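You operate a simulated robot arm through the tools that you are given. There is no shell and no other tool. Be economical: measure what you need, move in short steps, check, and stop when the job is done.

Carry out the task below with a simulated two-armed robot. There is one attempt and no reset: what you move stays moved.

Task
Fetch the wrench that fits the black wheel's nut, tighten the nut and lay the wrench on the desk.
Fine: the size is printed on the tyre; the wrenches are in the tool chest's top drawer, shut it again; turn the nut to its stop; leave the coupling and the air knob.

It is judged by the outcome, as a careful person would: the job done as asked, and still so three seconds after it is handed in. It fails if anything else is knocked over, pushed out of place, dropped, spilled or broken.

Robot
Two 7-joint arms with two-finger parallel grippers on one trunk, on a base that drives. Base frame: it is fixed to the floor where the robot stands at the start and does not move with it; the origin is under the middle of the robot, x ahead of it, y to its left, z up. Units: m, rad, N and s.
The left shoulder is at the start at [0.07, 0.177, 1.21], the right one opposite. With the tool pointing down near the work surface each hand reaches from about 0.1 to 0.72 m from the robot's upright axis, wherever it stands, measured 20 degrees to its own side. Places, roughly: black wheel [0.8, 2.6, 0.8]; brass coupling [0.7, 2.5, 1]; brass nut [0.8, 2.6, 0.8]; panel air knob [1, 2.4, 1.2]; top drawer [0.6, 0, 0.9]; top of the desk [0.1, 1.2, 0.7]. Payload 3.43 kg a hand.
The TCP of each hand is the grasp point between the finger pads, 0.03 m short of the fingertips. In the tool frame z runs along the fingers and y along their closing line. Largest opening 0.094 m; finger width 0.028, thickness 0.01; the body of the gripper, 0.05 by 0.096 m, starts 0.055 m behind the TCP.
Orientation is told as [roll, pitch, yaw] about the base's x, y, z axes, in that order, counted from this pose: with the fingers straight down and closing along the base's y, the tool's x points along the base's -x, its y along +y and its z along -z.

Tools
- The arms move only by the tool play_rows. It takes "left_rows", "right_rows" or both (then of equal length, played together; a hand with none holds still); each is one flat list of numbers, 7 for each row, row after row: the shift along the tool's x, y, z in units of 25 mm (1.0 is 25 mm), then the turn, a rotation vector about the tool's x, y, z in units of 6 degrees (1.0 is 6 degrees), then the finger opening in m, from 0 to 0.094. In form: [tx, ty, tz, ax, ay, az, gripper, tx, ty, tz, ax, ay, az, gripper, ...]. A call has 1 to 12 rows; each row shifts and turns the commanded pose from where the row before left it, along the tool's axes as they then stand. A call with a number of a shift or a turn outside -1 to 1 is refused whole. Each row takes 0.2 s and may step no farther than 0.05 m and 0.15 rad from the row before; otherwise, or with a gripper value out of range, the whole call is refused. A pose out of reach is approached as far as the arm can. The call stops where the force on the tool passes 80 N (or 10 N more than at its start, if that is more) or the arm is blocked; 0.2 s more then pass. The fingers move at their own pace (about 0.153 m/s each) and stop on an object; they squeeze with about 34 N. The grip force told is the motor's: it shows also when the fingers shut on nothing. Time passes only in rows, and 0.2 s behind the last, so rows that do not move let the fingers close. It gives the time, the measured TCP pose, the force on the tool (base axes), the opening and the grip force at its end, in the units of the frame above (readings bear some noise), with the torque about the TCP (base axes, N m) and any sound that the robot's microphone picked up, and new pictures: "pictures" is both (left out), scene, wrist or none (wrist: the cameras of the hands that moved).
- Cameras (640 x 400 px; columns grow to the right, rows downward): "scene" is now at [0.1052, -0.0067, 1.4841]; the picture's right is [-0.12, -0.99, -0.00], its down [-0.93, 0.11, -0.36] and it looks along [0.36, -0.04, -0.93] (base axes); focal length 214 px, centre (320, 200). "left" rides on the left gripper at [0.076, -0.014, -0.103] in its tool frame; the picture's right is [0.18, 0.98, 0.00], its down [-0.75, 0.14, -0.64] and it looks along [-0.63, 0.12, 0.77] (tool axes); focal length 243 px, centre (320, 200). "right" rides on the right gripper at [0.076, 0.014, -0.102] in its tool frame; the picture's right is [-0.18, 0.98, 0.00], its down [-0.75, -0.14, -0.64] and it looks along [-0.63, -0.12, 0.77] (tool axes); focal length 243 px, centre (320, 200). There is no depth. A picture from a camera that has moved, and an enlarged one, comes with that camera's place and axes in the base frame and with its lens.
- move_column(by): slides the trunk up (or, below 0, down) by that many m; the arms and the scene camera ride with it, the base frame stays. It gives what a move gives, with no picture.
- steer(legs): drives the robot by 1 to 6 legs, each [ahead, turn to the left] in m and rad, along the robot's own axes; the way and the turn of a leg run together, so that a leg with both is an arc; at most 1.5 m and 3.142 rad a leg. The arms and the cameras ride along, it lands a little off, and it stops where it bumps. It gives what a move gives, and a new picture of the scene camera.
- aim_head(pan, tilt): turns the head with the scene camera to pan (to the left, within 1.501 rad either way) and tilt (down, from -0.506 to 1.204), counted from straight ahead of the robot. It gives what a move gives, and a new picture of the scene camera.
- zoom(camera, box): a new picture of the part [left, top, right, bottom] of that camera's present view, enlarged. It takes no simulated time.
- close_job(): hands the job in; it is judged then, once.

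Go step by step. Nothing tells you exact positions but the pictures and the camera data: compare them with the known pose of the tool, close in by small moves and look again before you grip or let go. The budget is 120 turns and 260 pictures, counting those below and the enlarged ones. Unless the task says otherwise, let go and move clear before handing in.

The tools are called after ">>>" by a JSON object that holds its "fn" and its "kwargs". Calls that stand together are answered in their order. play_rows: Moves the arms, as the interface text tells. Its arguments: {"type":"object","properties":{"left_rows":{"type":"array","items":{"type":"number"}},"right_rows":{"type":"array","items":{"type":"number"}},"pictures":{"type":"string","enum":["both","scene","wrist","none"]}},"required":[]} The other tools are called the same way: move_column (by) slides the trunk up or down; steer (legs) drives the base; aim_head (pan, tilt) turns the head that bears the scene camera; zoom (camera, box) takes an enlarged picture of a part of a camera's view; close_job () hands the job in.

At the start:

```text
t: 0.0
left_tool_pos: [0.2934, 0.0185, 1.1225]
left_orientation: [0.0, -0.001, 0.001]
left_ft_force: [0.6, -0.2, 0.5]
left_torque: [-0.02, 0.02, 0.02]
left_opening: 0.0941
left_grip_force: 0.1
right_tool_pos: [0.3402, -0.3819, 1.1881]
right_orientation: [0.0, 0.0, 0.0]
right_ft_force: [0.2, 0.7, -0.1]
right_torque: [0.03, 0.0, -0.02]
right_opening: 0.0937
right_grip_force: 0.1
trunk travel left (down, up): [-0.79, 0.05]
robot x, y, heading: [0.0005, -0.0025, 0.001]
head pan, tilt: [-0.119, 1.201]
```

scene: 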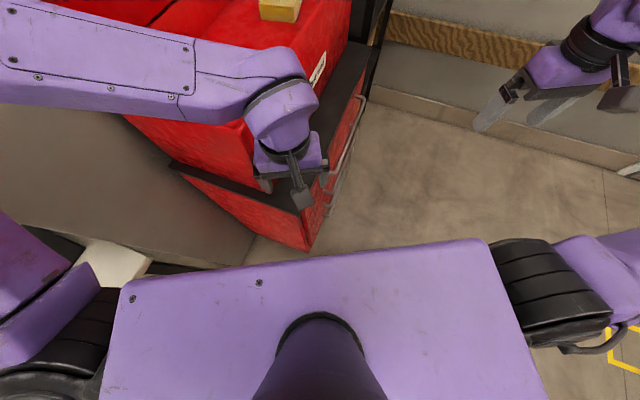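
right: 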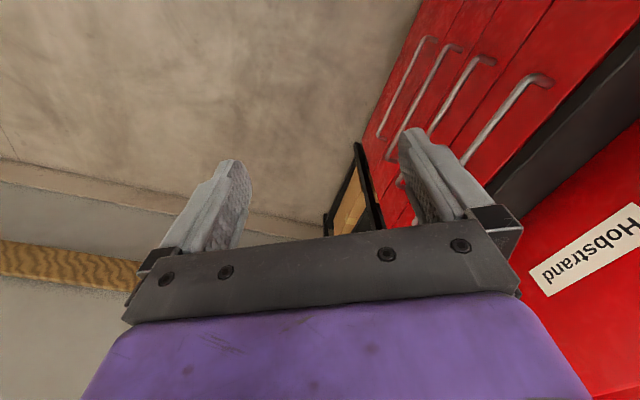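
left: 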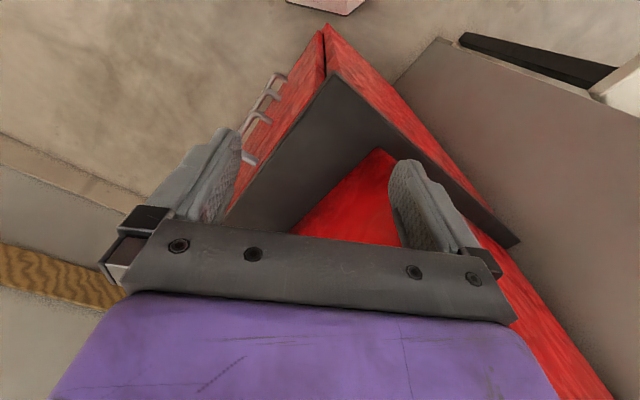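

The head looks straight down onto a red tool chest in front of me. I'll look around first: ahead, then left toward the wheel.

>>> {"fn": "aim_head", "kwargs": {"pan": 0, "tilt": 0.7}}

>>> {"fn": "aim_head", "kwargs": {"pan": 1.3, "tilt": 0.4}}

```text
t: 0.9
left_tool_pos: [0.2933, 0.019, 1.1227]
left_orientation: [0.0, 0.001, -0.001]
left_ft_force: [-1.0, 1.1, 0.7]
left_torque: [-0.01, -0.04, 0.01]
left_opening: 0.094
left_grip_force: 0.1
right_tool_pos: [0.3397, -0.3823, 1.1882]
right_orientation: [0.0, 0.001, 0.0]
right_ft_force: [0.4, -0.3, -0.7]
right_torque: [0.0, 0.03, 0.03]
right_opening: 0.094
right_grip_force: 0.1
trunk travel left (down, up): [-0.79, 0.05]
robot x, y, heading: [0.0014, -0.0016, -0.003]
head pan, tilt: [0.0, 0.7]
camera scene: at [0.1345, -0.0001, 1.52], right [0.0, -1.0, 0.0], down [-0.64, 0.0, -0.76], along [0.76, 0.0, -0.64], focal length 214 px, centre (320, 200)
```

scene: 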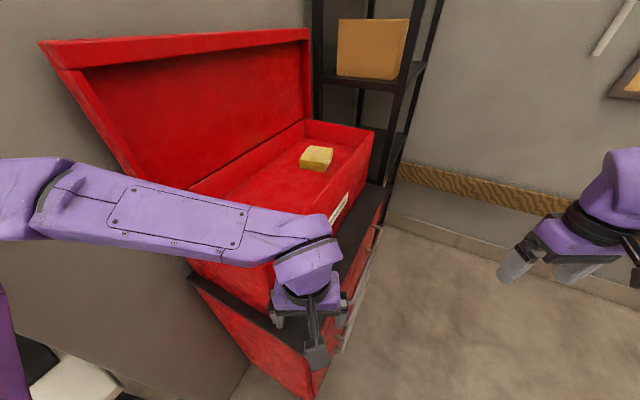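

```text
t: 2.4
left_tool_pos: [0.2934, 0.0197, 1.1223]
left_orientation: [0.0, -0.001, 0.001]
left_ft_force: [0.3, 0.3, -0.1]
left_torque: [0.01, 0.0, -0.06]
left_opening: 0.0943
left_grip_force: 0.0
right_tool_pos: [0.3398, -0.3823, 1.189]
right_orientation: [0.001, -0.001, -0.001]
right_ft_force: [-0.2, 0.0, 0.9]
right_torque: [0.0, -0.02, 0.02]
right_opening: 0.0942
right_grip_force: 0.1
trunk travel left (down, up): [-0.79, 0.05]
robot x, y, heading: [-0.0, -0.0014, 0.003]
head pan, tilt: [1.3, 0.4]
camera scene: at [0.0745, 0.0892, 1.5469], right [0.96, -0.27, 0.0], down [-0.1, -0.37, -0.92], along [0.25, 0.89, -0.39], focal length 214 px, centre (320, 200)
```

scene: 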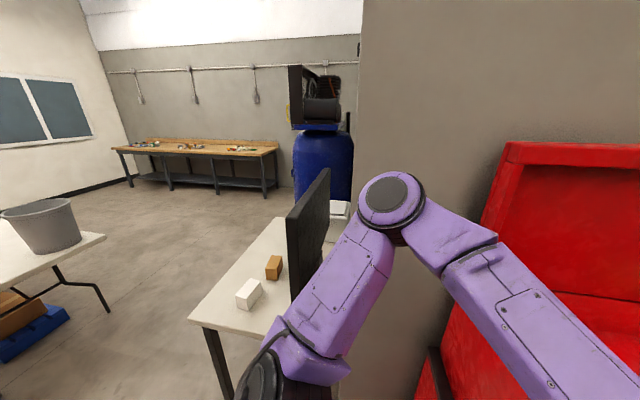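

>>> {"fn": "zoom", "kwargs": {"camera": "scene", "box": [180, 40, 380, 320]}}

>>> {"fn": "aim_head", "kwargs": {"pan": -0.6, "tilt": 0.6}}

```text
1.43 times, centred on (280, 180) of scene
camera zoom: at [0.0745, 0.0892, 1.5469], right [0.96, -0.27, 0.0], down [-0.1, -0.37, -0.92], along [0.25, 0.89, -0.39], focal length 306 px, centre (377, 229)
```

zoom: 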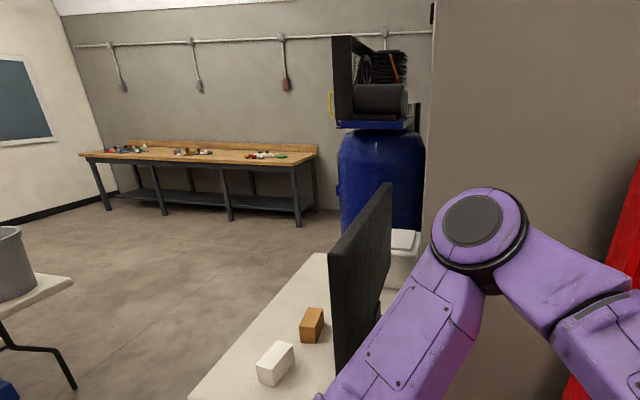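

```text
t: 4.3
left_tool_pos: [0.2929, 0.019, 1.1218]
left_orientation: [0.0, -0.001, -0.001]
left_ft_force: [0.5, -0.2, -0.6]
left_torque: [0.0, -0.03, -0.04]
left_opening: 0.0941
left_grip_force: 0.0
right_tool_pos: [0.3413, -0.383, 1.1892]
right_orientation: [0.001, 0.0, 0.002]
right_ft_force: [0.2, 0.3, -0.1]
right_torque: [0.01, 0.0, 0.0]
right_opening: 0.0941
right_grip_force: 0.0
trunk travel left (down, up): [-0.79, 0.05]
robot x, y, heading: [-0.0019, 0.0019, -0.003]
head pan, tilt: [-0.6, 0.6]
camera scene: at [0.1226, -0.0499, 1.5287], right [-0.56, -0.83, 0.0], down [-0.47, 0.32, -0.83], along [0.68, -0.47, -0.57], focal length 214 px, centre (320, 200)
```

scene: 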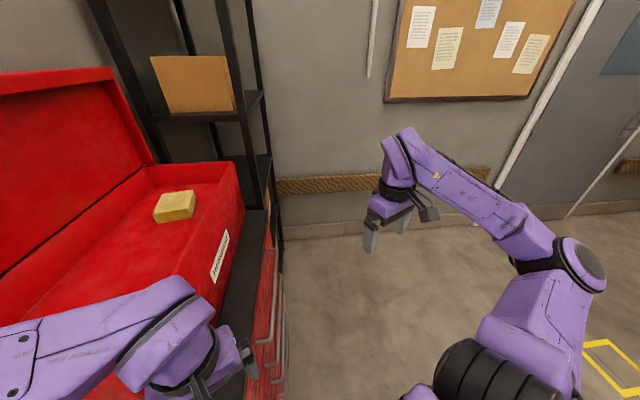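

The chest is turned about 25°, its drawers face my right; the desk and the wheel are to the left behind a wall. I back off and drive left around the desk to read the tyre first.

>>> {"fn": "steer", "kwargs": {"legs": [[-0.4, 0], [0, 1.5]]}}

>>> {"fn": "aim_head", "kwargs": {"pan": 0, "tilt": 0.5}}

```text
t: 10.5
left_tool_pos: [-0.4121, 0.2935, 1.1218]
left_orientation: [0.0, 0.001, 1.521]
left_ft_force: [-0.3, -0.3, -0.1]
left_torque: [0.03, 0.03, 0.0]
left_opening: 0.094
left_grip_force: 0.1
right_tool_pos: [-0.0081, 0.3213, 1.1885]
right_orientation: [0.002, 0.0, 1.521]
right_ft_force: [1.0, -0.2, -0.2]
right_torque: [0.02, 0.02, 0.01]
right_opening: 0.094
right_grip_force: 0.0
trunk travel left (down, up): [-0.79, 0.05]
robot x, y, heading: [-0.4079, -0.0017, 1.522]
head pan, tilt: [-0.6, 0.6]
camera scene: at [-0.3509, 0.1209, 1.5287], right [0.8, -0.6, 0.0], down [-0.34, -0.45, -0.82], along [0.5, 0.66, -0.57], focal length 214 px, centre (320, 200)
```

scene: 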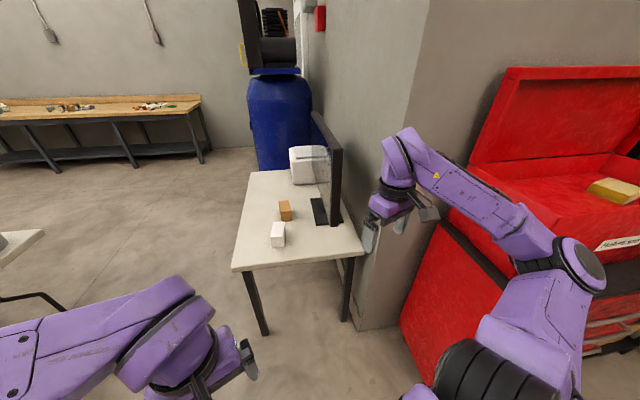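

```text
t: 11.5
left_tool_pos: [-0.411, 0.2929, 1.1221]
left_orientation: [0.001, 0.0, 1.522]
left_ft_force: [0.9, -0.2, -0.4]
left_torque: [0.0, -0.03, -0.02]
left_opening: 0.0942
left_grip_force: 0.0
right_tool_pos: [-0.0083, 0.3215, 1.1894]
right_orientation: [0.001, -0.001, 1.522]
right_ft_force: [-0.4, -0.3, 1.0]
right_torque: [0.03, 0.01, 0.01]
right_opening: 0.0942
right_grip_force: 0.0
trunk travel left (down, up): [-0.79, 0.05]
robot x, y, heading: [-0.4038, 0.0001, 1.524]
head pan, tilt: [0.0, 0.499]
camera scene: at [-0.3997, 0.1413, 1.5377], right [1.0, -0.05, 0.0], down [-0.02, -0.48, -0.88], along [0.04, 0.88, -0.48], focal length 214 px, centre (320, 200)
```

scene: 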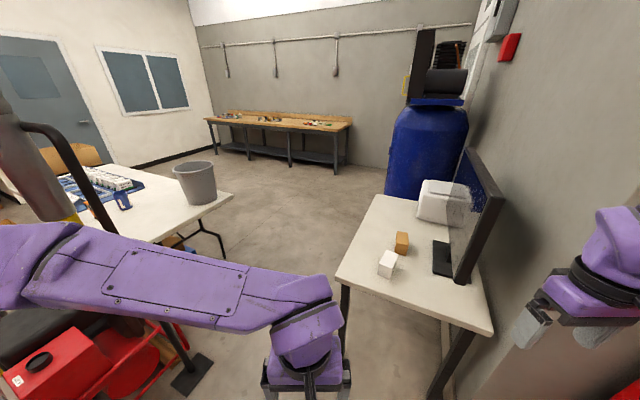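

>>> {"fn": "steer", "kwargs": {"legs": [[0, 0.62], [0.69, 0], [0, -1.01], [1.2, 0]]}}

>>> {"fn": "aim_head", "kwargs": {"pan": -0.5, "tilt": 0.4}}

```text
t: 18.4
left_tool_pos: [-0.8569, 0.885, 1.122]
left_orientation: [-0.014, -0.012, 1.723]
left_ft_force: [-9.6, 0.5, 8.2]
left_torque: [-0.05, -0.69, -0.03]
left_opening: 0.094
left_grip_force: 0.1
right_tool_pos: [-0.4526, 0.9725, 1.1974]
right_orientation: [0.004, -0.005, 1.688]
right_ft_force: [-0.9, 0.9, 0.4]
right_torque: [-0.04, -0.03, 0.0]
right_opening: 0.0938
right_grip_force: 0.0
trunk travel left (down, up): [-0.79, 0.05]
robot x, y, heading: [-0.7815, 0.5919, 1.732]
head pan, tilt: [0.0, 0.499]
stopped in leg 3: the robot was blocked; the commanded pose is now the measured one
camera scene: at [-0.8056, 0.6513, 1.5495], right [0.99, 0.16, 0.01], down [0.08, -0.43, -0.9], along [-0.14, 0.89, -0.43], focal length 214 px, centre (320, 200)
```

scene: 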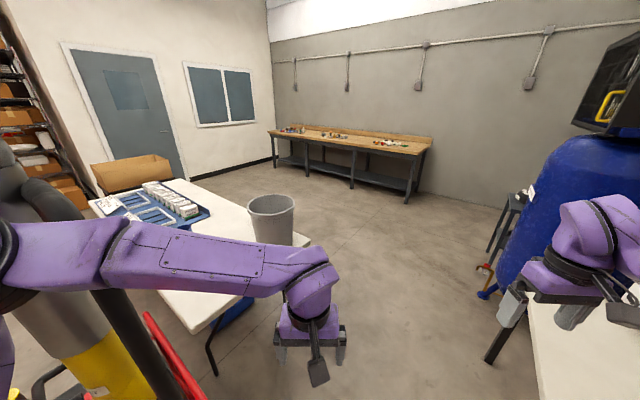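

```text
t: 19.3
left_tool_pos: [-0.8587, 0.8866, 1.1175]
left_orientation: [-0.01, -0.01, 1.717]
left_ft_force: [-0.4, 0.6, -0.5]
left_torque: [0.02, -0.01, 0.0]
left_opening: 0.0939
left_grip_force: 0.1
right_tool_pos: [-0.4531, 0.9659, 1.1968]
right_orientation: [0.022, 0.038, 1.644]
right_ft_force: [-0.2, 0.1, -0.5]
right_torque: [0.02, 0.03, 0.01]
right_opening: 0.0941
right_grip_force: 0.1
trunk travel left (down, up): [-0.79, 0.05]
robot x, y, heading: [-0.7847, 0.587, 1.727]
head pan, tilt: [-0.499, 0.4]
camera scene: at [-0.7608, 0.642, 1.5592], right [0.94, -0.33, -0.02], down [-0.13, -0.31, -0.94], along [0.31, 0.89, -0.34], focal length 214 px, centre (320, 200)
```

scene: 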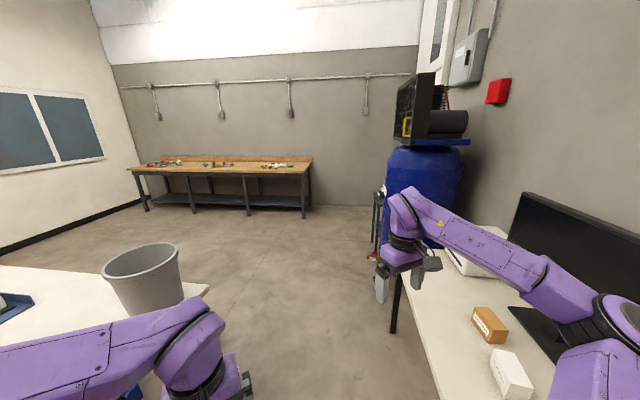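

The turn was blocked, probably by the post on my left against the left arm. I look left before freeing myself.

>>> {"fn": "aim_head", "kwargs": {"pan": 1.2, "tilt": 0.7}}

```text
t: 21.1
left_tool_pos: [-0.8581, 0.8871, 1.1177]
left_orientation: [-0.01, -0.008, 1.716]
left_ft_force: [-0.5, -0.1, 0.1]
left_torque: [-0.02, -0.01, -0.01]
left_opening: 0.0941
left_grip_force: 0.1
right_tool_pos: [-0.4539, 0.965, 1.1971]
right_orientation: [0.019, 0.036, 1.641]
right_ft_force: [-0.4, -0.2, 0.1]
right_torque: [0.01, 0.01, 0.01]
right_opening: 0.0941
right_grip_force: 0.0
trunk travel left (down, up): [-0.79, 0.05]
robot x, y, heading: [-0.7866, 0.5901, 1.725]
head pan, tilt: [1.201, 0.7]
camera scene: at [-0.8751, 0.5735, 1.5284], right [0.21, 0.98, 0.06], down [0.63, -0.09, -0.77], along [-0.75, 0.2, -0.63], focal length 214 px, centre (320, 200)
```

scene: 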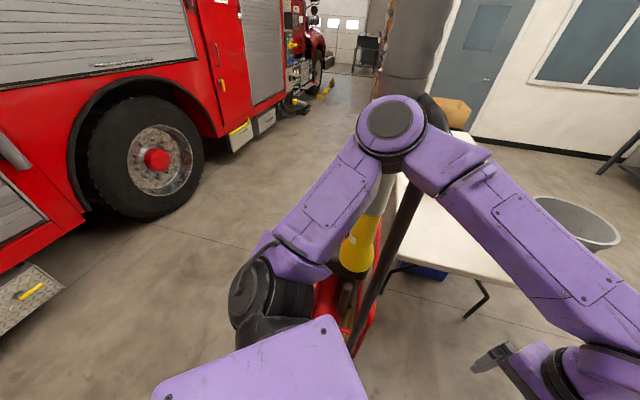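

The left elbow leans on a grey post by a red machine. I turn back left and reverse away, then look again.

>>> {"fn": "steer", "kwargs": {"legs": [[0, 0.25], [-0.45, -0.25]]}}

>>> {"fn": "aim_head", "kwargs": {"pan": 0.5, "tilt": 0.5}}

```text
t: 21.8
left_tool_pos: [-0.8817, 0.926, 1.0569]
left_orientation: [0.038, 0.1, 1.681]
left_ft_force: [-8.7, 0.1, 5.7]
left_torque: [0.07, -0.75, 0.07]
left_opening: 0.0939
left_grip_force: 0.1
right_tool_pos: [-0.4872, 1.0034, 1.152]
right_orientation: [0.042, 0.194, 1.63]
right_ft_force: [-0.8, -1.5, 0.7]
right_torque: [0.1, -0.03, -0.01]
right_opening: 0.094
right_grip_force: 0.0
trunk travel left (down, up): [-0.79, 0.05]
robot x, y, heading: [-0.7805, 0.5891, 1.745]
head pan, tilt: [1.201, 0.7]
stopped in leg 1: the robot was blocked; the commanded pose is now the measured one
camera scene: at [-0.8685, 0.5264, 1.5325], right [0.19, 0.98, 0.08], down [0.63, -0.06, -0.78], along [-0.75, 0.2, -0.63], focal length 214 px, centre (320, 200)
```

scene: 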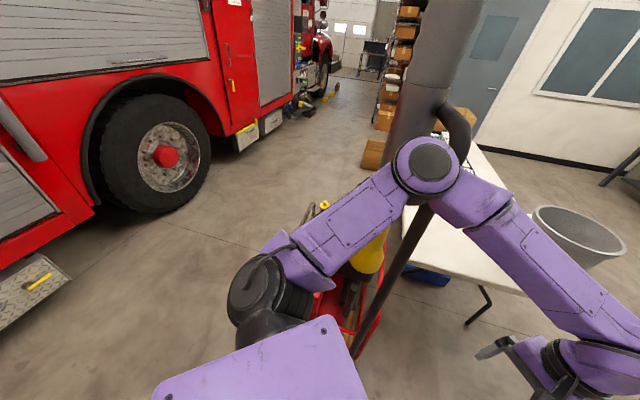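

```text
t: 22.9
left_tool_pos: [-0.8776, 0.911, 1.0451]
left_orientation: [0.061, 0.129, 1.674]
left_ft_force: [0.7, 0.4, 0.1]
left_torque: [0.03, 0.01, -0.01]
left_opening: 0.0941
left_grip_force: 0.0
right_tool_pos: [-0.4841, 0.9993, 1.1557]
right_orientation: [0.044, 0.187, 1.618]
right_ft_force: [0.1, -0.1, -0.1]
right_torque: [-0.02, -0.02, 0.0]
right_opening: 0.0938
right_grip_force: 0.0
trunk travel left (down, up): [-0.79, 0.05]
robot x, y, heading: [-0.7819, 0.5919, 1.747]
head pan, tilt: [0.499, 0.499]
camera scene: at [-0.8394, 0.5729, 1.5556], right [0.78, 0.62, 0.05], down [0.29, -0.29, -0.91], along [-0.55, 0.73, -0.41], focal length 214 px, centre (320, 200)
```

scene: 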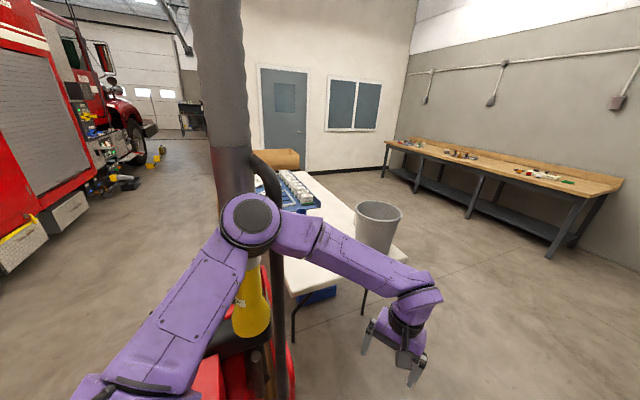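

>>> {"fn": "aim_head", "kwargs": {"pan": 0.9, "tilt": 1.2}}

>>> {"fn": "aim_head", "kwargs": {"pan": -1.0, "tilt": 1.1}}

```text
t: 23.9
left_tool_pos: [-0.8791, 0.9126, 1.0448]
left_orientation: [0.061, 0.13, 1.674]
left_ft_force: [0.1, 0.1, 0.1]
left_torque: [0.0, 0.0, 0.0]
left_opening: 0.0941
left_grip_force: 0.0
right_tool_pos: [-0.4842, 0.9982, 1.1548]
right_orientation: [0.043, 0.186, 1.619]
right_ft_force: [0.5, 0.3, -0.1]
right_torque: [-0.03, -0.03, 0.01]
right_opening: 0.0938
right_grip_force: 0.1
trunk travel left (down, up): [-0.79, 0.05]
robot x, y, heading: [-0.7819, 0.589, 1.744]
head pan, tilt: [0.901, 1.201]
camera scene: at [-0.8323, 0.5332, 1.4981], right [0.48, 0.88, 0.08], down [0.82, -0.41, -0.41], along [-0.32, 0.26, -0.91], focal length 214 px, centre (320, 200)
```

scene: 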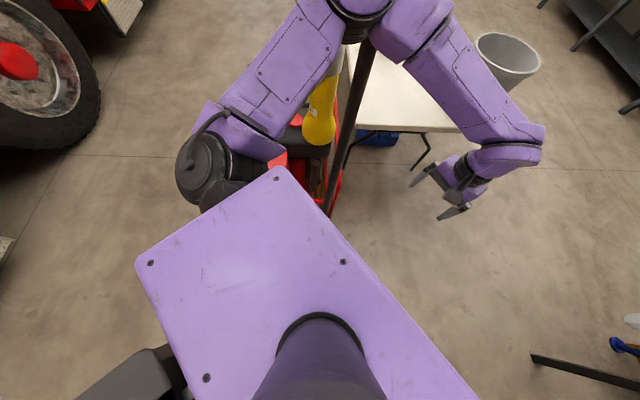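

```text
t: 25.8
left_tool_pos: [-0.8777, 0.9109, 1.0453]
left_orientation: [0.061, 0.129, 1.674]
left_ft_force: [-0.1, 0.4, -0.2]
left_torque: [0.01, 0.02, 0.01]
left_opening: 0.0942
left_grip_force: 0.1
right_tool_pos: [-0.4841, 0.9988, 1.1552]
right_orientation: [0.046, 0.184, 1.622]
right_ft_force: [0.2, -0.1, -0.3]
right_torque: [0.01, -0.03, 0.0]
right_opening: 0.094
right_grip_force: 0.0
trunk travel left (down, up): [-0.79, 0.05]
robot x, y, heading: [-0.7848, 0.5889, 1.741]
head pan, tilt: [-1.0, 1.1]
camera scene: at [-0.7365, 0.5479, 1.5048], right [0.68, -0.73, -0.07], down [-0.66, -0.56, -0.5], along [0.33, 0.39, -0.86], focal length 214 px, centre (320, 200)
```

scene: 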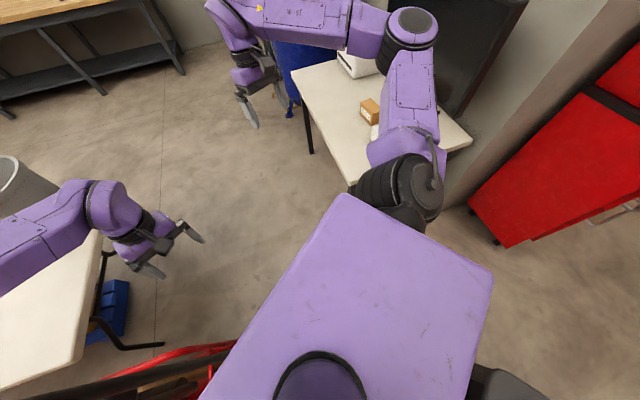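

>>> {"fn": "steer", "kwargs": {"legs": [[-0.2, 0]]}}

>>> {"fn": "aim_head", "kwargs": {"pan": 0.9, "tilt": 0.8}}

```text
t: 26.5
left_tool_pos: [-0.8722, 0.9314, 0.922]
left_orientation: [0.148, 0.454, 1.602]
left_ft_force: [4.8, -2.9, 0.8]
left_torque: [0.23, 0.34, -0.21]
left_opening: 0.094
left_grip_force: 0.0
right_tool_pos: [-0.5327, 1.081, 1.033]
right_orientation: [0.115, 0.36, 1.84]
right_ft_force: [-3.4, -3.0, 2.0]
right_torque: [0.26, -0.25, 0.07]
right_opening: 0.094
right_grip_force: 0.0
trunk travel left (down, up): [-0.79, 0.05]
robot x, y, heading: [-0.7843, 0.582, 1.756]
head pan, tilt: [-1.0, 1.1]
stopped in leg 1: the robot was blocked; the commanded pose is now the measured one
camera scene: at [-0.7249, 0.5953, 1.4986], right [0.68, -0.73, -0.05], down [-0.66, -0.59, -0.48], along [0.32, 0.36, -0.88], focal length 214 px, centre (320, 200)
```

scene: 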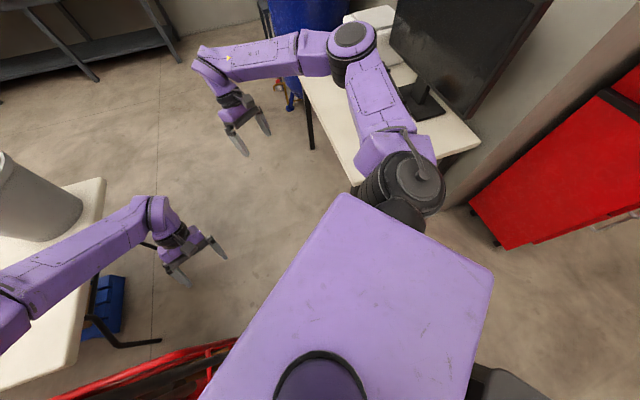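

```text
t: 28.4
left_tool_pos: [-0.8815, 0.9918, 0.9444]
left_orientation: [0.11, 0.358, 1.64]
left_ft_force: [0.1, -0.2, -0.3]
left_torque: [-0.02, -0.03, 0.03]
left_opening: 0.0941
left_grip_force: 0.1
right_tool_pos: [-0.5104, 1.121, 1.0571]
right_orientation: [0.077, 0.327, 1.718]
right_ft_force: [0.3, -0.3, 0.4]
right_torque: [0.0, 0.01, -0.02]
right_opening: 0.0937
right_grip_force: 0.0
trunk travel left (down, up): [-0.79, 0.05]
robot x, y, heading: [-0.7838, 0.5821, 1.75]
head pan, tilt: [0.901, 0.799]
camera scene: at [-0.8427, 0.6707, 1.5135], right [0.47, 0.88, -0.01], down [0.62, -0.34, -0.71], along [-0.63, 0.33, -0.71], focal length 214 px, centre (320, 200)
```

scene: 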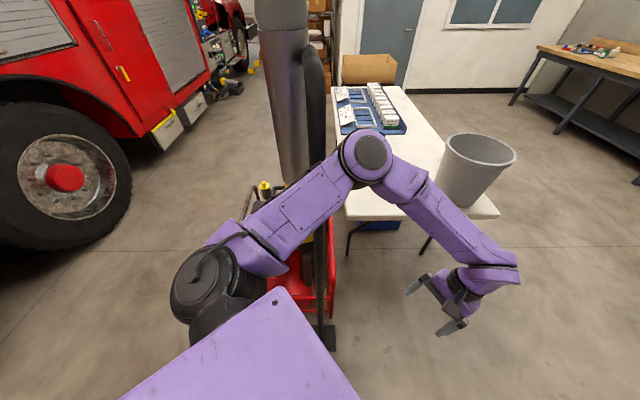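

The left upper arm is hooked by the cart's upright pole, so reversing presses against it. I stretch the left hand forward and up to draw the elbow inward.

>>> {"fn": "play_rows", "kwargs": {"left_rows": [-0.8, 0, -0.8, 0, -0.85, 0, 0.05, -0.8, 0, -0.8, 0, -0.85, 0, 0.05, -0.8, 0, -0.8, 0, -0.85, 0, 0.05, -0.8, 0, -0.8, 0, -0.85, 0, 0.05, -1, 0, -0.3, 0, 0, 0, 0.05, -1, 0, -0.3, 0, 0, 0, 0.05, -1, 0, -0.3, 0, 0, 0, 0.05, -1, 0, 0, 0, 0, 0, 0.05], "pictures": "scene"}}

```text
t: 30.2
left_tool_pos: [-0.8882, 1.1721, 1.025]
left_orientation: [0.092, 0.004, 1.601]
left_ft_force: [0.0, -0.3, 0.5]
left_torque: [0.0, -0.01, 0.0]
left_opening: 0.05
left_grip_force: 0.1
left hand out of reach, approached as far as the arm can: row 8
right_tool_pos: [-0.5201, 1.1223, 1.0571]
right_orientation: [0.067, 0.328, 1.715]
right_ft_force: [0.2, -0.5, 0.0]
right_torque: [0.04, 0.0, 0.0]
right_opening: 0.0938
right_grip_force: 0.1
trunk travel left (down, up): [-0.79, 0.05]
robot x, y, heading: [-0.7794, 0.5798, 1.752]
head pan, tilt: [0.901, 0.799]
camera scene: at [-0.8659, 0.6693, 1.5117], right [0.47, 0.88, 0.0], down [0.63, -0.34, -0.7], along [-0.61, 0.33, -0.72], focal length 214 px, centre (320, 200)
```

scene: 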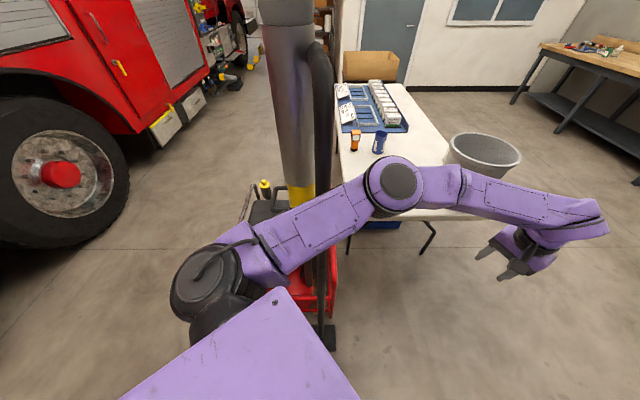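

>>> {"fn": "steer", "kwargs": {"legs": [[0, -0.25]]}}

```text
t: 31.5
left_tool_pos: [-0.7371, 1.1788, 1.0239]
left_orientation: [0.094, 0.003, 1.352]
left_ft_force: [-0.6, 0.4, 0.4]
left_torque: [-0.02, 0.04, -0.01]
left_opening: 0.05
left_grip_force: 0.0
right_tool_pos: [-0.3933, 1.0394, 1.0563]
right_orientation: [0.07, 0.329, 1.467]
right_ft_force: [-0.3, 0.3, -0.1]
right_torque: [0.02, -0.02, 0.04]
right_opening: 0.0941
right_grip_force: 0.1
trunk travel left (down, up): [-0.79, 0.05]
robot x, y, heading: [-0.7853, 0.5835, 1.504]
head pan, tilt: [0.901, 0.799]
camera scene: at [-0.8398, 0.687, 1.5118], right [0.67, 0.74, 0.0], down [0.53, -0.48, -0.7], along [-0.52, 0.47, -0.72], focal length 214 px, centre (320, 200)
```

scene: 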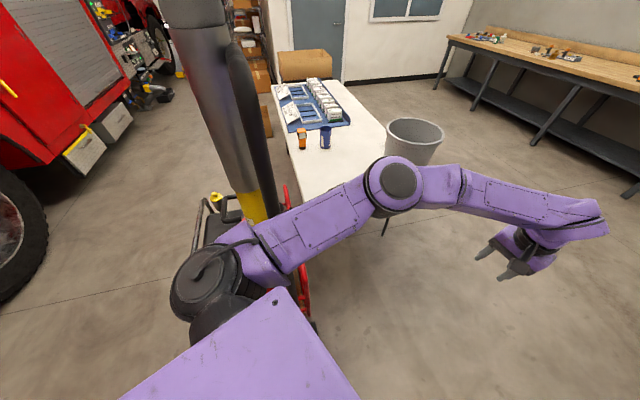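

Free. Continue the turn and drive past the desk.

>>> {"fn": "steer", "kwargs": {"legs": [[0, -0.37], [0.9, 0]]}}

>>> {"fn": "aim_head", "kwargs": {"pan": -0.5, "tilt": 0.5}}

```text
t: 37.3
left_tool_pos: [-0.1561, 1.9356, 1.0251]
left_orientation: [0.093, 0.003, 0.989]
left_ft_force: [0.0, -0.1, 0.4]
left_torque: [-0.01, 0.03, 0.01]
left_opening: 0.0499
left_grip_force: 0.0
right_tool_pos: [0.1161, 1.6827, 1.0567]
right_orientation: [0.072, 0.328, 1.104]
right_ft_force: [0.7, 0.2, -0.1]
right_torque: [0.01, 0.03, -0.01]
right_opening: 0.0939
right_grip_force: 0.0
trunk travel left (down, up): [-0.79, 0.05]
robot x, y, heading: [-0.4078, 1.395, 1.138]
head pan, tilt: [0.901, 0.799]
camera scene: at [-0.4258, 1.51, 1.5118], right [0.89, 0.45, 0.0], down [0.33, -0.64, -0.7], along [-0.32, 0.62, -0.72], focal length 214 px, centre (320, 200)
```

scene: 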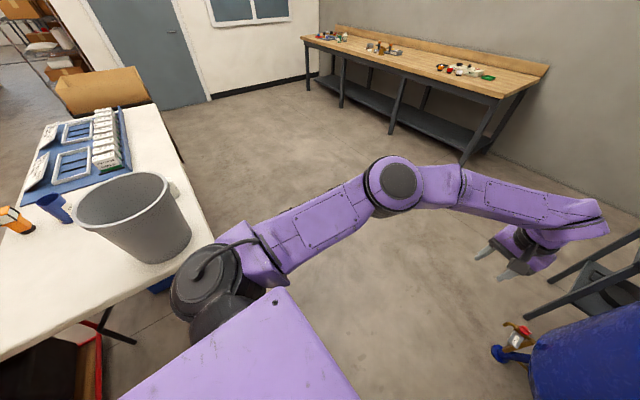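

```text
t: 38.8
left_tool_pos: [-0.1559, 1.9355, 1.0243]
left_orientation: [0.094, 0.003, 0.99]
left_ft_force: [-0.9, 0.7, 0.2]
left_torque: [0.02, 0.0, -0.03]
left_opening: 0.0498
left_grip_force: 0.0
right_tool_pos: [0.117, 1.6831, 1.0563]
right_orientation: [0.071, 0.327, 1.102]
right_ft_force: [-0.4, 0.7, 0.0]
right_torque: [0.02, 0.02, -0.01]
right_opening: 0.094
right_grip_force: 0.1
trunk travel left (down, up): [-0.79, 0.05]
robot x, y, heading: [-0.4069, 1.3962, 1.142]
head pan, tilt: [-0.499, 0.499]
camera scene: at [-0.3162, 1.4929, 1.5377], right [0.6, -0.8, 0.0], down [-0.38, -0.29, -0.88], along [0.7, 0.53, -0.48], focal length 214 px, centre (320, 200)
```

scene: 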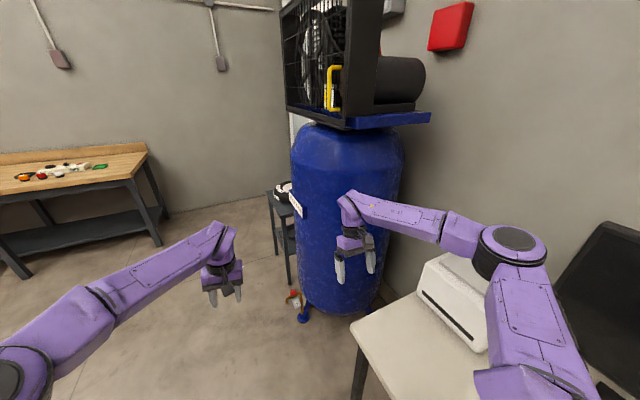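

>>> {"fn": "steer", "kwargs": {"legs": [[0.85, 0]]}}

>>> {"fn": "aim_head", "kwargs": {"pan": -1.0, "tilt": 0.5}}

```text
t: 42.0
left_tool_pos: [-0.0345, 2.4794, 0.9515]
left_orientation: [0.195, 0.126, 1.136]
left_ft_force: [-5.7, 8.0, 0.6]
left_torque: [-0.5, -0.47, 0.16]
left_opening: 0.05
left_grip_force: 0.1
right_tool_pos: [0.3669, 2.2489, 1.0193]
right_orientation: [0.075, 0.362, 1.183]
right_ft_force: [-16.7, 2.0, 2.4]
right_torque: [-0.06, -1.38, 0.49]
right_opening: 0.0858
right_grip_force: 0.1
trunk travel left (down, up): [-0.79, 0.05]
robot x, y, heading: [-0.1515, 1.9596, 1.235]
head pan, tilt: [-0.499, 0.499]
stopped in leg 1: the robot was blocked; the commanded pose is now the measured one
camera scene: at [-0.2386, 2.0939, 1.5465], right [0.67, -0.74, 0.09], down [-0.25, -0.34, -0.91], along [0.7, 0.58, -0.41], focal length 214 px, centre (320, 200)
```

scene: 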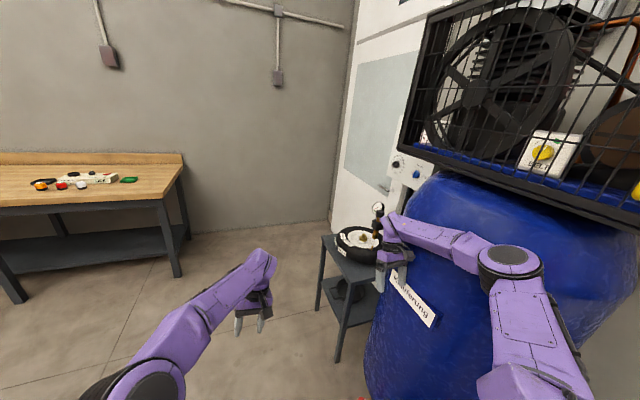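

```text
t: 42.9
left_tool_pos: [-0.093, 2.6045, 0.7951]
left_orientation: [0.02, -0.048, 1.424]
left_ft_force: [-0.5, 0.5, 0.1]
left_torque: [-0.01, 0.01, 0.03]
left_opening: 0.0497
left_grip_force: 0.1
right_tool_pos: [0.406, 2.3562, 1.0427]
right_orientation: [0.052, 0.33, 1.359]
right_ft_force: [0.1, 0.4, -1.0]
right_torque: [-0.03, 0.01, -0.02]
right_opening: 0.0939
right_grip_force: 0.2
trunk travel left (down, up): [-0.79, 0.05]
robot x, y, heading: [-0.1334, 2.05, 1.459]
head pan, tilt: [-1.0, 0.499]
camera scene: at [-0.1897, 2.1443, 1.5465], right [0.44, -0.89, 0.05], down [-0.34, -0.22, -0.91], along [0.83, 0.39, -0.4], focal length 214 px, centre (320, 200)
```

scene: 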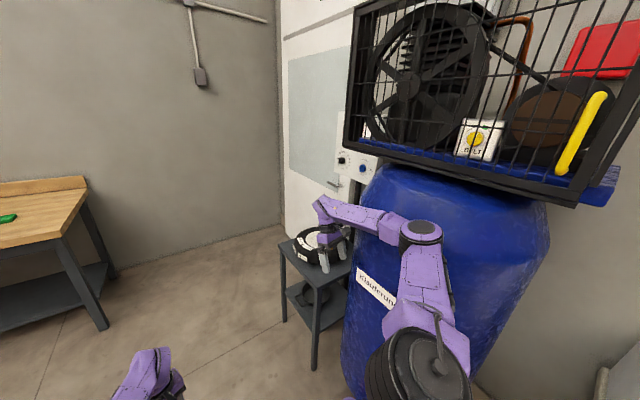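

>>> {"fn": "zoom", "kwargs": {"camera": "scene", "box": [260, 140, 400, 330]}}

>>> {"fn": "zoom", "kwargs": {"camera": "right", "box": [0, 0, 640, 400]}}

```text
2.11 times, centred on (330, 235) of scene
camera zoom: at [-0.1897, 2.1443, 1.5465], right [0.44, -0.89, 0.05], down [-0.34, -0.22, -0.91], along [0.83, 0.39, -0.4], focal length 452 px, centre (299, 126)
```

zoom: 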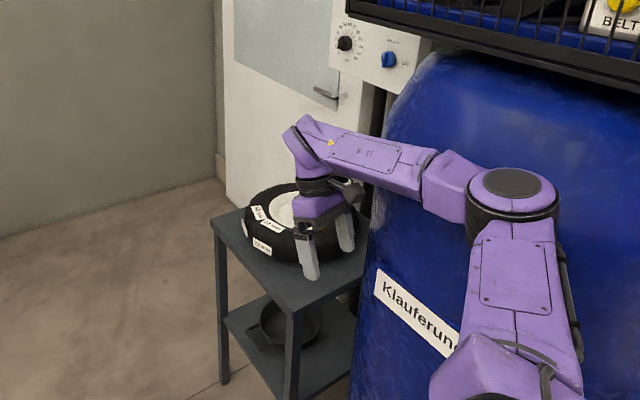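

```text
1.00 times, centred on (320, 200) of right (not enlarged: the box is as wide or as high as the picture)
camera zoom: at [0.3884, 2.3194, 1.1659], right [-0.92, 0.39, -0.01], down [0.36, 0.86, 0.36], along [0.15, 0.32, -0.93], focal length 243 px, centre (320, 200)
```

zoom: 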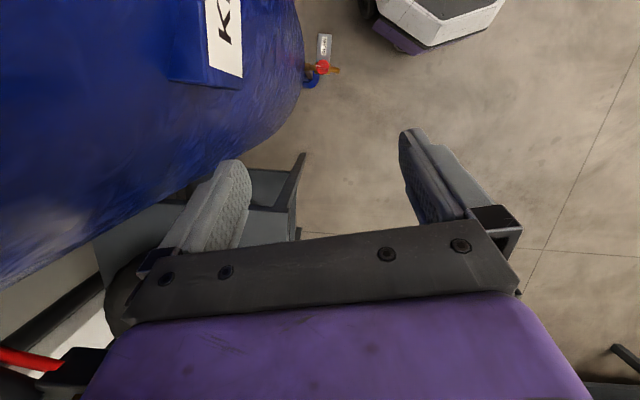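

The right arm grazed the tank; the wheel lies flat on a small stand beyond it. I turn away from the tank, drive past it and face the stand from its open side.

>>> {"fn": "steer", "kwargs": {"legs": [[0, 0.3], [0.9, 0]]}}

```text
t: 43.7
left_tool_pos: [-0.2663, 2.5782, 0.6438]
left_orientation: [0.546, 0.327, 1.96]
left_ft_force: [-96.1, 36.2, 2.6]
left_torque: [-2.1, -5.45, 3.61]
left_opening: 0.05
left_grip_force: 0.1
right_tool_pos: [0.5313, 2.4853, 0.94]
right_orientation: [0.202, 0.362, 1.529]
right_ft_force: [-5.1, 3.0, 1.4]
right_torque: [-0.14, -0.43, 0.16]
right_opening: 0.0939
right_grip_force: 0.1
trunk travel left (down, up): [-0.79, 0.05]
robot x, y, heading: [-0.1355, 2.1188, 1.698]
head pan, tilt: [-1.0, 0.499]
stopped in leg 1: the robot was blocked; the commanded pose is now the measured one
camera scene: at [-0.0843, 2.3359, 1.5386], right [0.65, -0.76, 0.06], down [-0.36, -0.37, -0.86], along [0.67, 0.53, -0.51], focal length 214 px, centre (320, 200)
```

scene: 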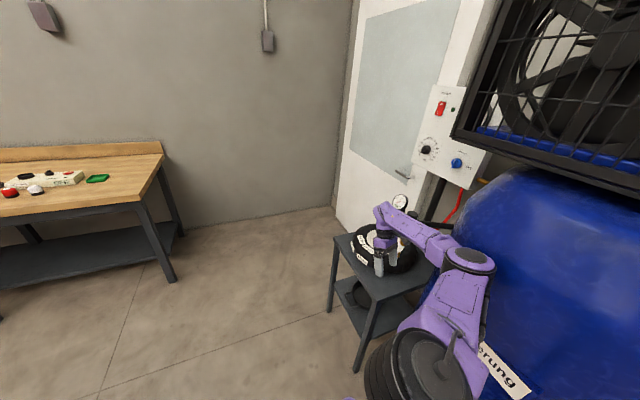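

>>> {"fn": "aim_head", "kwargs": {"pan": 0.5, "tilt": 0.7}}

>>> {"fn": "aim_head", "kwargs": {"pan": -1.2, "tilt": 0.9}}

```text
t: 45.3
left_tool_pos: [-0.2392, 2.5212, 0.6694]
left_orientation: [0.386, 0.43, 2.021]
left_ft_force: [-0.3, -0.1, -0.1]
left_torque: [-0.02, -0.03, 0.0]
left_opening: 0.0501
left_grip_force: 0.1
right_tool_pos: [0.4889, 2.4774, 0.9644]
right_orientation: [0.179, 0.316, 1.589]
right_ft_force: [0.0, 0.0, 0.0]
right_torque: [0.02, -0.03, -0.02]
right_opening: 0.0939
right_grip_force: 0.0
trunk travel left (down, up): [-0.79, 0.05]
robot x, y, heading: [-0.1342, 2.1185, 1.706]
head pan, tilt: [0.499, 0.7]
camera scene: at [-0.213, 2.2409, 1.5195], right [0.81, 0.59, 0.01], down [0.39, -0.52, -0.76], along [-0.44, 0.62, -0.65], focal length 214 px, centre (320, 200)
```

scene: 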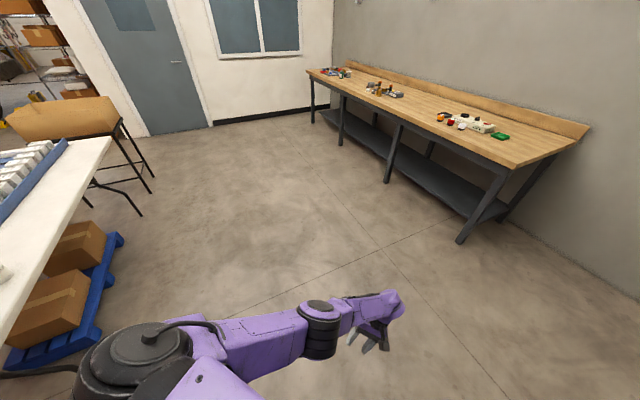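

```text
t: 47.0
left_tool_pos: [-0.2393, 2.5204, 0.6676]
left_orientation: [0.387, 0.429, 2.026]
left_ft_force: [0.5, 0.1, 0.6]
left_torque: [0.0, 0.0, 0.04]
left_opening: 0.0502
left_grip_force: 0.0
right_tool_pos: [0.4912, 2.4778, 0.9613]
right_orientation: [0.181, 0.316, 1.59]
right_ft_force: [0.3, 0.7, 0.5]
right_torque: [0.02, 0.01, 0.0]
right_opening: 0.094
right_grip_force: 0.1
trunk travel left (down, up): [-0.79, 0.05]
robot x, y, heading: [-0.1362, 2.1204, 1.7]
head pan, tilt: [-1.201, 0.901]
camera scene: at [-0.0951, 2.2101, 1.5042], right [0.48, -0.88, 0.01], down [-0.68, -0.38, -0.63], along [0.55, 0.3, -0.78], focal length 214 px, centre (320, 200)
```

scene: 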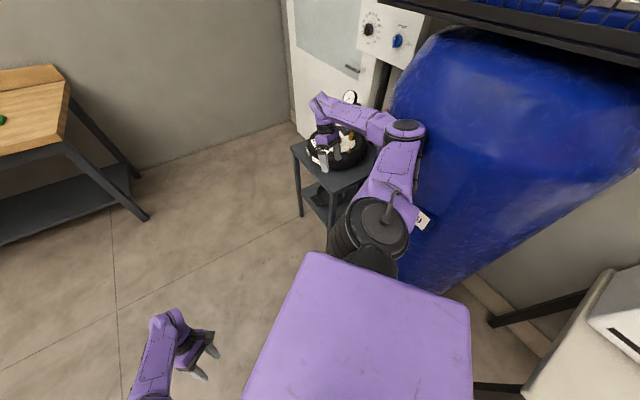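

The right elbow is leaning on the tank. I swing the right hand inward across the front to straighten that arm away from the tank.

>>> {"fn": "play_rows", "kwargs": {"right_rows": [-0.2, 1, -0.3, 0.14, -0.25, 0, 0.05, -0.2, 1, -0.3, 0.14, -0.25, 0, 0.05, -0.2, 1, -0.3, 0.14, -0.25, 0, 0.05, -0.4, 1, -0.3, 0.14, -0.25, 0, 0.05, -0.4, 1, 0, 0.14, -0.25, 0, 0.05, -0.4, 1, 0, 0.14, -0.25, 0, 0.05, -0.4, 1, 0, 0.14, -0.25, 0, 0.05, -0.4, 1, 0, 0.14, -0.25, 0, 0.05, -0.4, 1, 0, 0.14, -0.25, 0, 0.05, -0.4, 1, 0, 0.14, -0.25, 0, 0.05, -0.4, 1, 0, 0.14, -0.25, 0, 0.05, -0.4, 1, 0, 0.14, -0.25, 0, 0.05], "pictures": "scene"}}

```text
t: 49.6
left_tool_pos: [-0.235, 2.517, 0.6677]
left_orientation: [0.405, 0.421, 2.034]
left_ft_force: [-0.3, 0.1, -0.3]
left_torque: [0.01, 0.01, 0.0]
left_opening: 0.0501
left_grip_force: 0.0
right_tool_pos: [0.2229, 2.5736, 1.0024]
right_orientation: [0.013, -0.001, 1.56]
right_ft_force: [-0.1, 0.2, -0.2]
right_torque: [0.02, -0.02, 0.0]
right_opening: 0.0499
right_grip_force: 0.0
right hand out of reach, approached as far as the arm can: row 12
trunk travel left (down, up): [-0.79, 0.05]
robot x, y, heading: [-0.1377, 2.1192, 1.701]
head pan, tilt: [-1.201, 0.901]
camera scene: at [-0.077, 2.2034, 1.504], right [0.48, -0.88, 0.0], down [-0.69, -0.38, -0.62], along [0.54, 0.3, -0.78], focal length 214 px, centre (320, 200)
```

scene: 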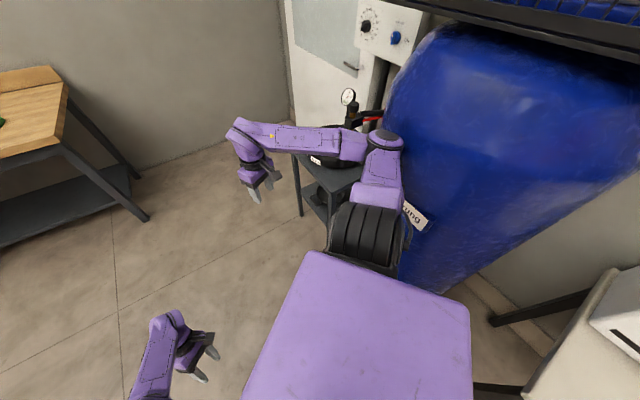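

>>> {"fn": "steer", "kwargs": {"legs": [[0, 0.25]]}}

```text
t: 50.9
left_tool_pos: [-0.3337, 2.4793, 0.6696]
left_orientation: [0.404, 0.42, 2.293]
left_ft_force: [0.9, 0.1, 0.7]
left_torque: [0.01, 0.05, 0.01]
left_opening: 0.0498
left_grip_force: 0.0
right_tool_pos: [0.096, 2.6505, 1.0015]
right_orientation: [0.013, -0.001, 1.817]
right_ft_force: [-0.4, -0.2, -0.2]
right_torque: [-0.03, 0.0, 0.0]
right_opening: 0.0498
right_grip_force: 0.0
trunk travel left (down, up): [-0.79, 0.05]
robot x, y, heading: [-0.1379, 2.1184, 1.957]
head pan, tilt: [-1.201, 0.901]
camera scene: at [-0.1013, 2.2168, 1.5038], right [0.69, -0.73, 0.0], down [-0.57, -0.54, -0.62], along [0.45, 0.43, -0.78], focal length 214 px, centre (320, 200)
```

scene: 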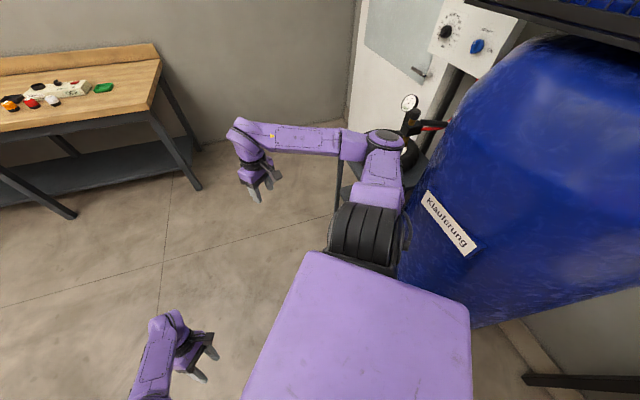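

>>> {"fn": "steer", "kwargs": {"legs": [[0.8, 0], [0, -1.957], [0.35, 0]]}}

>>> {"fn": "aim_head", "kwargs": {"pan": -0.2, "tilt": 0.6}}

```text
t: 61.6
left_tool_pos: [0.3411, 2.8955, 0.6684]
left_orientation: [0.41, 0.421, 0.344]
left_ft_force: [-0.1, -0.1, 0.1]
left_torque: [0.0, -0.01, -0.03]
left_opening: 0.05
left_grip_force: 0.1
right_tool_pos: [0.3414, 2.4322, 1.0019]
right_orientation: [0.014, 0.0, -0.137]
right_ft_force: [0.5, -0.3, -0.1]
right_torque: [-0.01, 0.03, 0.0]
right_opening: 0.0501
right_grip_force: 0.1
trunk travel left (down, up): [-0.79, 0.05]
robot x, y, heading: [-0.064, 2.8424, 0.009]
head pan, tilt: [-1.201, 0.901]
camera scene: at [0.0108, 2.7751, 1.5039], right [-0.93, -0.37, 0.0], down [-0.29, 0.73, -0.62], along [0.23, -0.58, -0.78], focal length 214 px, centre (320, 200)
```

scene: 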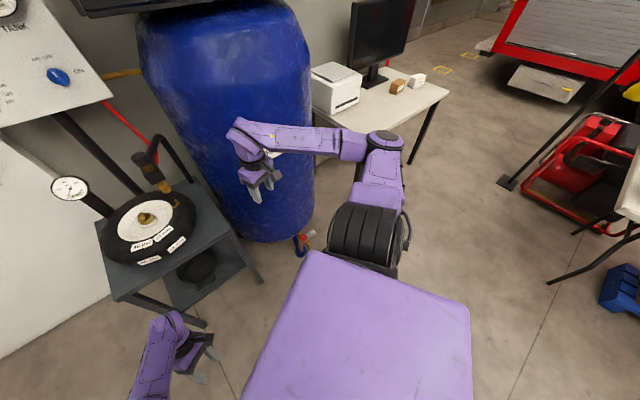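

```text
t: 62.9
left_tool_pos: [0.3427, 2.8964, 0.667]
left_orientation: [0.409, 0.421, 0.344]
left_ft_force: [-0.7, -0.1, -0.5]
left_torque: [-0.04, 0.02, 0.01]
left_opening: 0.0501
left_grip_force: 0.0
right_tool_pos: [0.3405, 2.4309, 1.0014]
right_orientation: [0.013, 0.0, -0.136]
right_ft_force: [0.0, -0.6, -0.4]
right_torque: [-0.01, 0.02, 0.02]
right_opening: 0.0498
right_grip_force: 0.1
trunk travel left (down, up): [-0.79, 0.05]
robot x, y, heading: [-0.0628, 2.8432, 0.009]
head pan, tilt: [-0.201, 0.6]
camera scene: at [0.0703, 2.8282, 1.5286], right [-0.19, -0.98, 0.0], down [-0.55, 0.11, -0.82], along [0.81, -0.16, -0.57], focal length 214 px, centre (320, 200)
```

scene: 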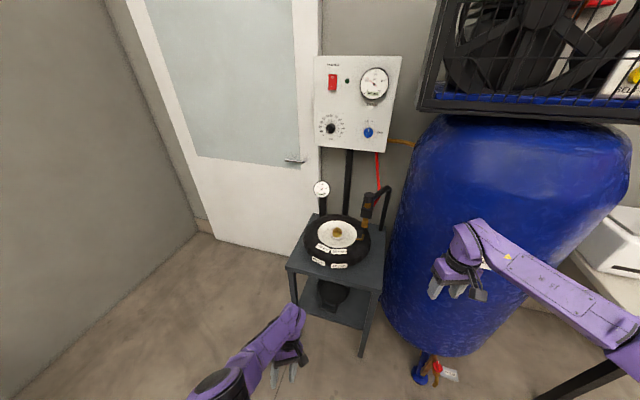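

>>> {"fn": "zoom", "kwargs": {"camera": "scene", "box": [290, 205, 390, 275]}}

>>> {"fn": "zoom", "kwargs": {"camera": "scene", "box": [250, 50, 450, 280]}}

```text
5.71 times, centred on (340, 240) of scene
camera zoom: at [0.0703, 2.8282, 1.5286], right [-0.19, -0.98, 0.0], down [-0.55, 0.11, -0.82], along [0.81, -0.16, -0.57], focal length 1226 px, centre (206, -29)
```

zoom: 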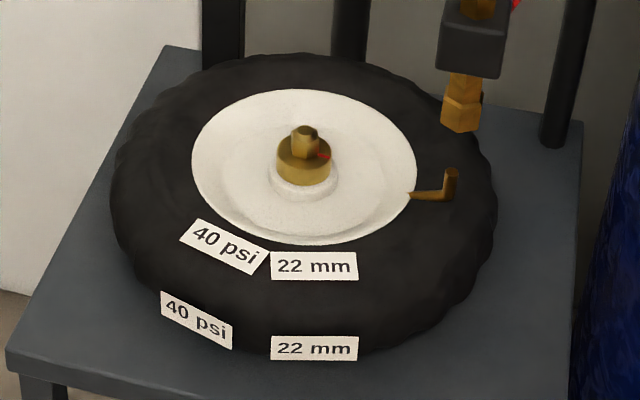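

```text
1.74 times, centred on (350, 165) of scene
camera zoom: at [0.0703, 2.8282, 1.5286], right [-0.19, -0.98, 0.0], down [-0.55, 0.11, -0.82], along [0.81, -0.16, -0.57], focal length 373 px, centre (268, 261)
```

zoom: 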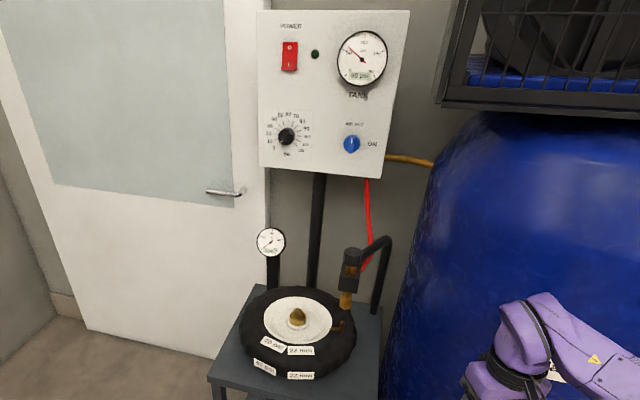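

The tyre reads 22 mm, and the nut stands upright at about (0.84, 2.59, 0.8). Before driving back to the chest I tuck the right arm in so it no longer sticks out.

>>> {"fn": "play_rows", "kwargs": {"right_rows": [0, 0.8, 1, 0, 0, 0, 0.05, 0, 0.8, 1, 0, 0, 0, 0.05, 0, 0.8, 1, 0, 0, 0, 0.05, 0, 0.8, 1, 0, 0, 0, 0.05, 0, 0.8, 1, 0, 0, 0, 0.05, 0, 0.8, 1, 0, 0, 0, 0.05, 0, 0.8, 1, 0, 0, 0, 0.05, 0, 0.8, 1, 0, 0, 0, 0.05, 0, 0.8, 1, 0, 0, 0, 0.05, 0, 0.8, 1, 0, 0, 0, 0.05, 0, 0.8, 1, 0, 0, 0, 0.05, 0, 0.8, 1, 0, 0, 0, 0.05], "pictures": "none"}}

>>> {"fn": "aim_head", "kwargs": {"pan": 0, "tilt": 1.2}}

```text
t: 65.5
left_tool_pos: [0.3421, 2.8957, 0.6672]
left_orientation: [0.407, 0.419, 0.344]
left_ft_force: [-0.8, -0.7, 0.3]
left_torque: [0.0, -0.01, 0.01]
left_opening: 0.0499
left_grip_force: 0.0
right_tool_pos: [0.3009, 2.5781, 0.7896]
right_orientation: [0.014, -0.001, -0.134]
right_ft_force: [-0.4, -0.6, -1.0]
right_torque: [0.03, 0.02, 0.02]
right_opening: 0.0499
right_grip_force: 0.0
right hand out of reach, approached as far as the arm can: row 1, 2, 3, 4, 5, 6, 7, 8, 9, 10, 11, 12
trunk travel left (down, up): [-0.79, 0.05]
robot x, y, heading: [-0.0633, 2.8502, 0.009]
head pan, tilt: [-0.201, 0.6]
```

```text
t: 66.5
left_tool_pos: [0.3409, 2.8967, 0.6683]
left_orientation: [0.409, 0.422, 0.343]
left_ft_force: [-0.8, 0.0, -0.1]
left_torque: [-0.02, -0.02, -0.01]
left_opening: 0.0501
left_grip_force: 0.1
right_tool_pos: [0.3015, 2.5768, 0.7887]
right_orientation: [0.013, 0.0, -0.134]
right_ft_force: [0.2, -0.5, -0.2]
right_torque: [0.03, -0.03, 0.01]
right_opening: 0.05
right_grip_force: 0.0
trunk travel left (down, up): [-0.79, 0.05]
robot x, y, heading: [-0.0664, 2.8456, 0.007]
head pan, tilt: [0.0, 1.201]
camera scene: at [0.0394, 2.8458, 1.4841], right [0.01, -1.0, 0.0], down [-0.93, -0.01, -0.36], along [0.36, 0.0, -0.93], focal length 214 px, centre (320, 200)
```

scene: 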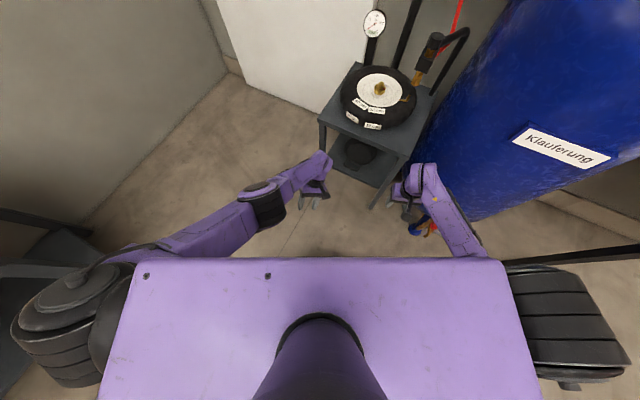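

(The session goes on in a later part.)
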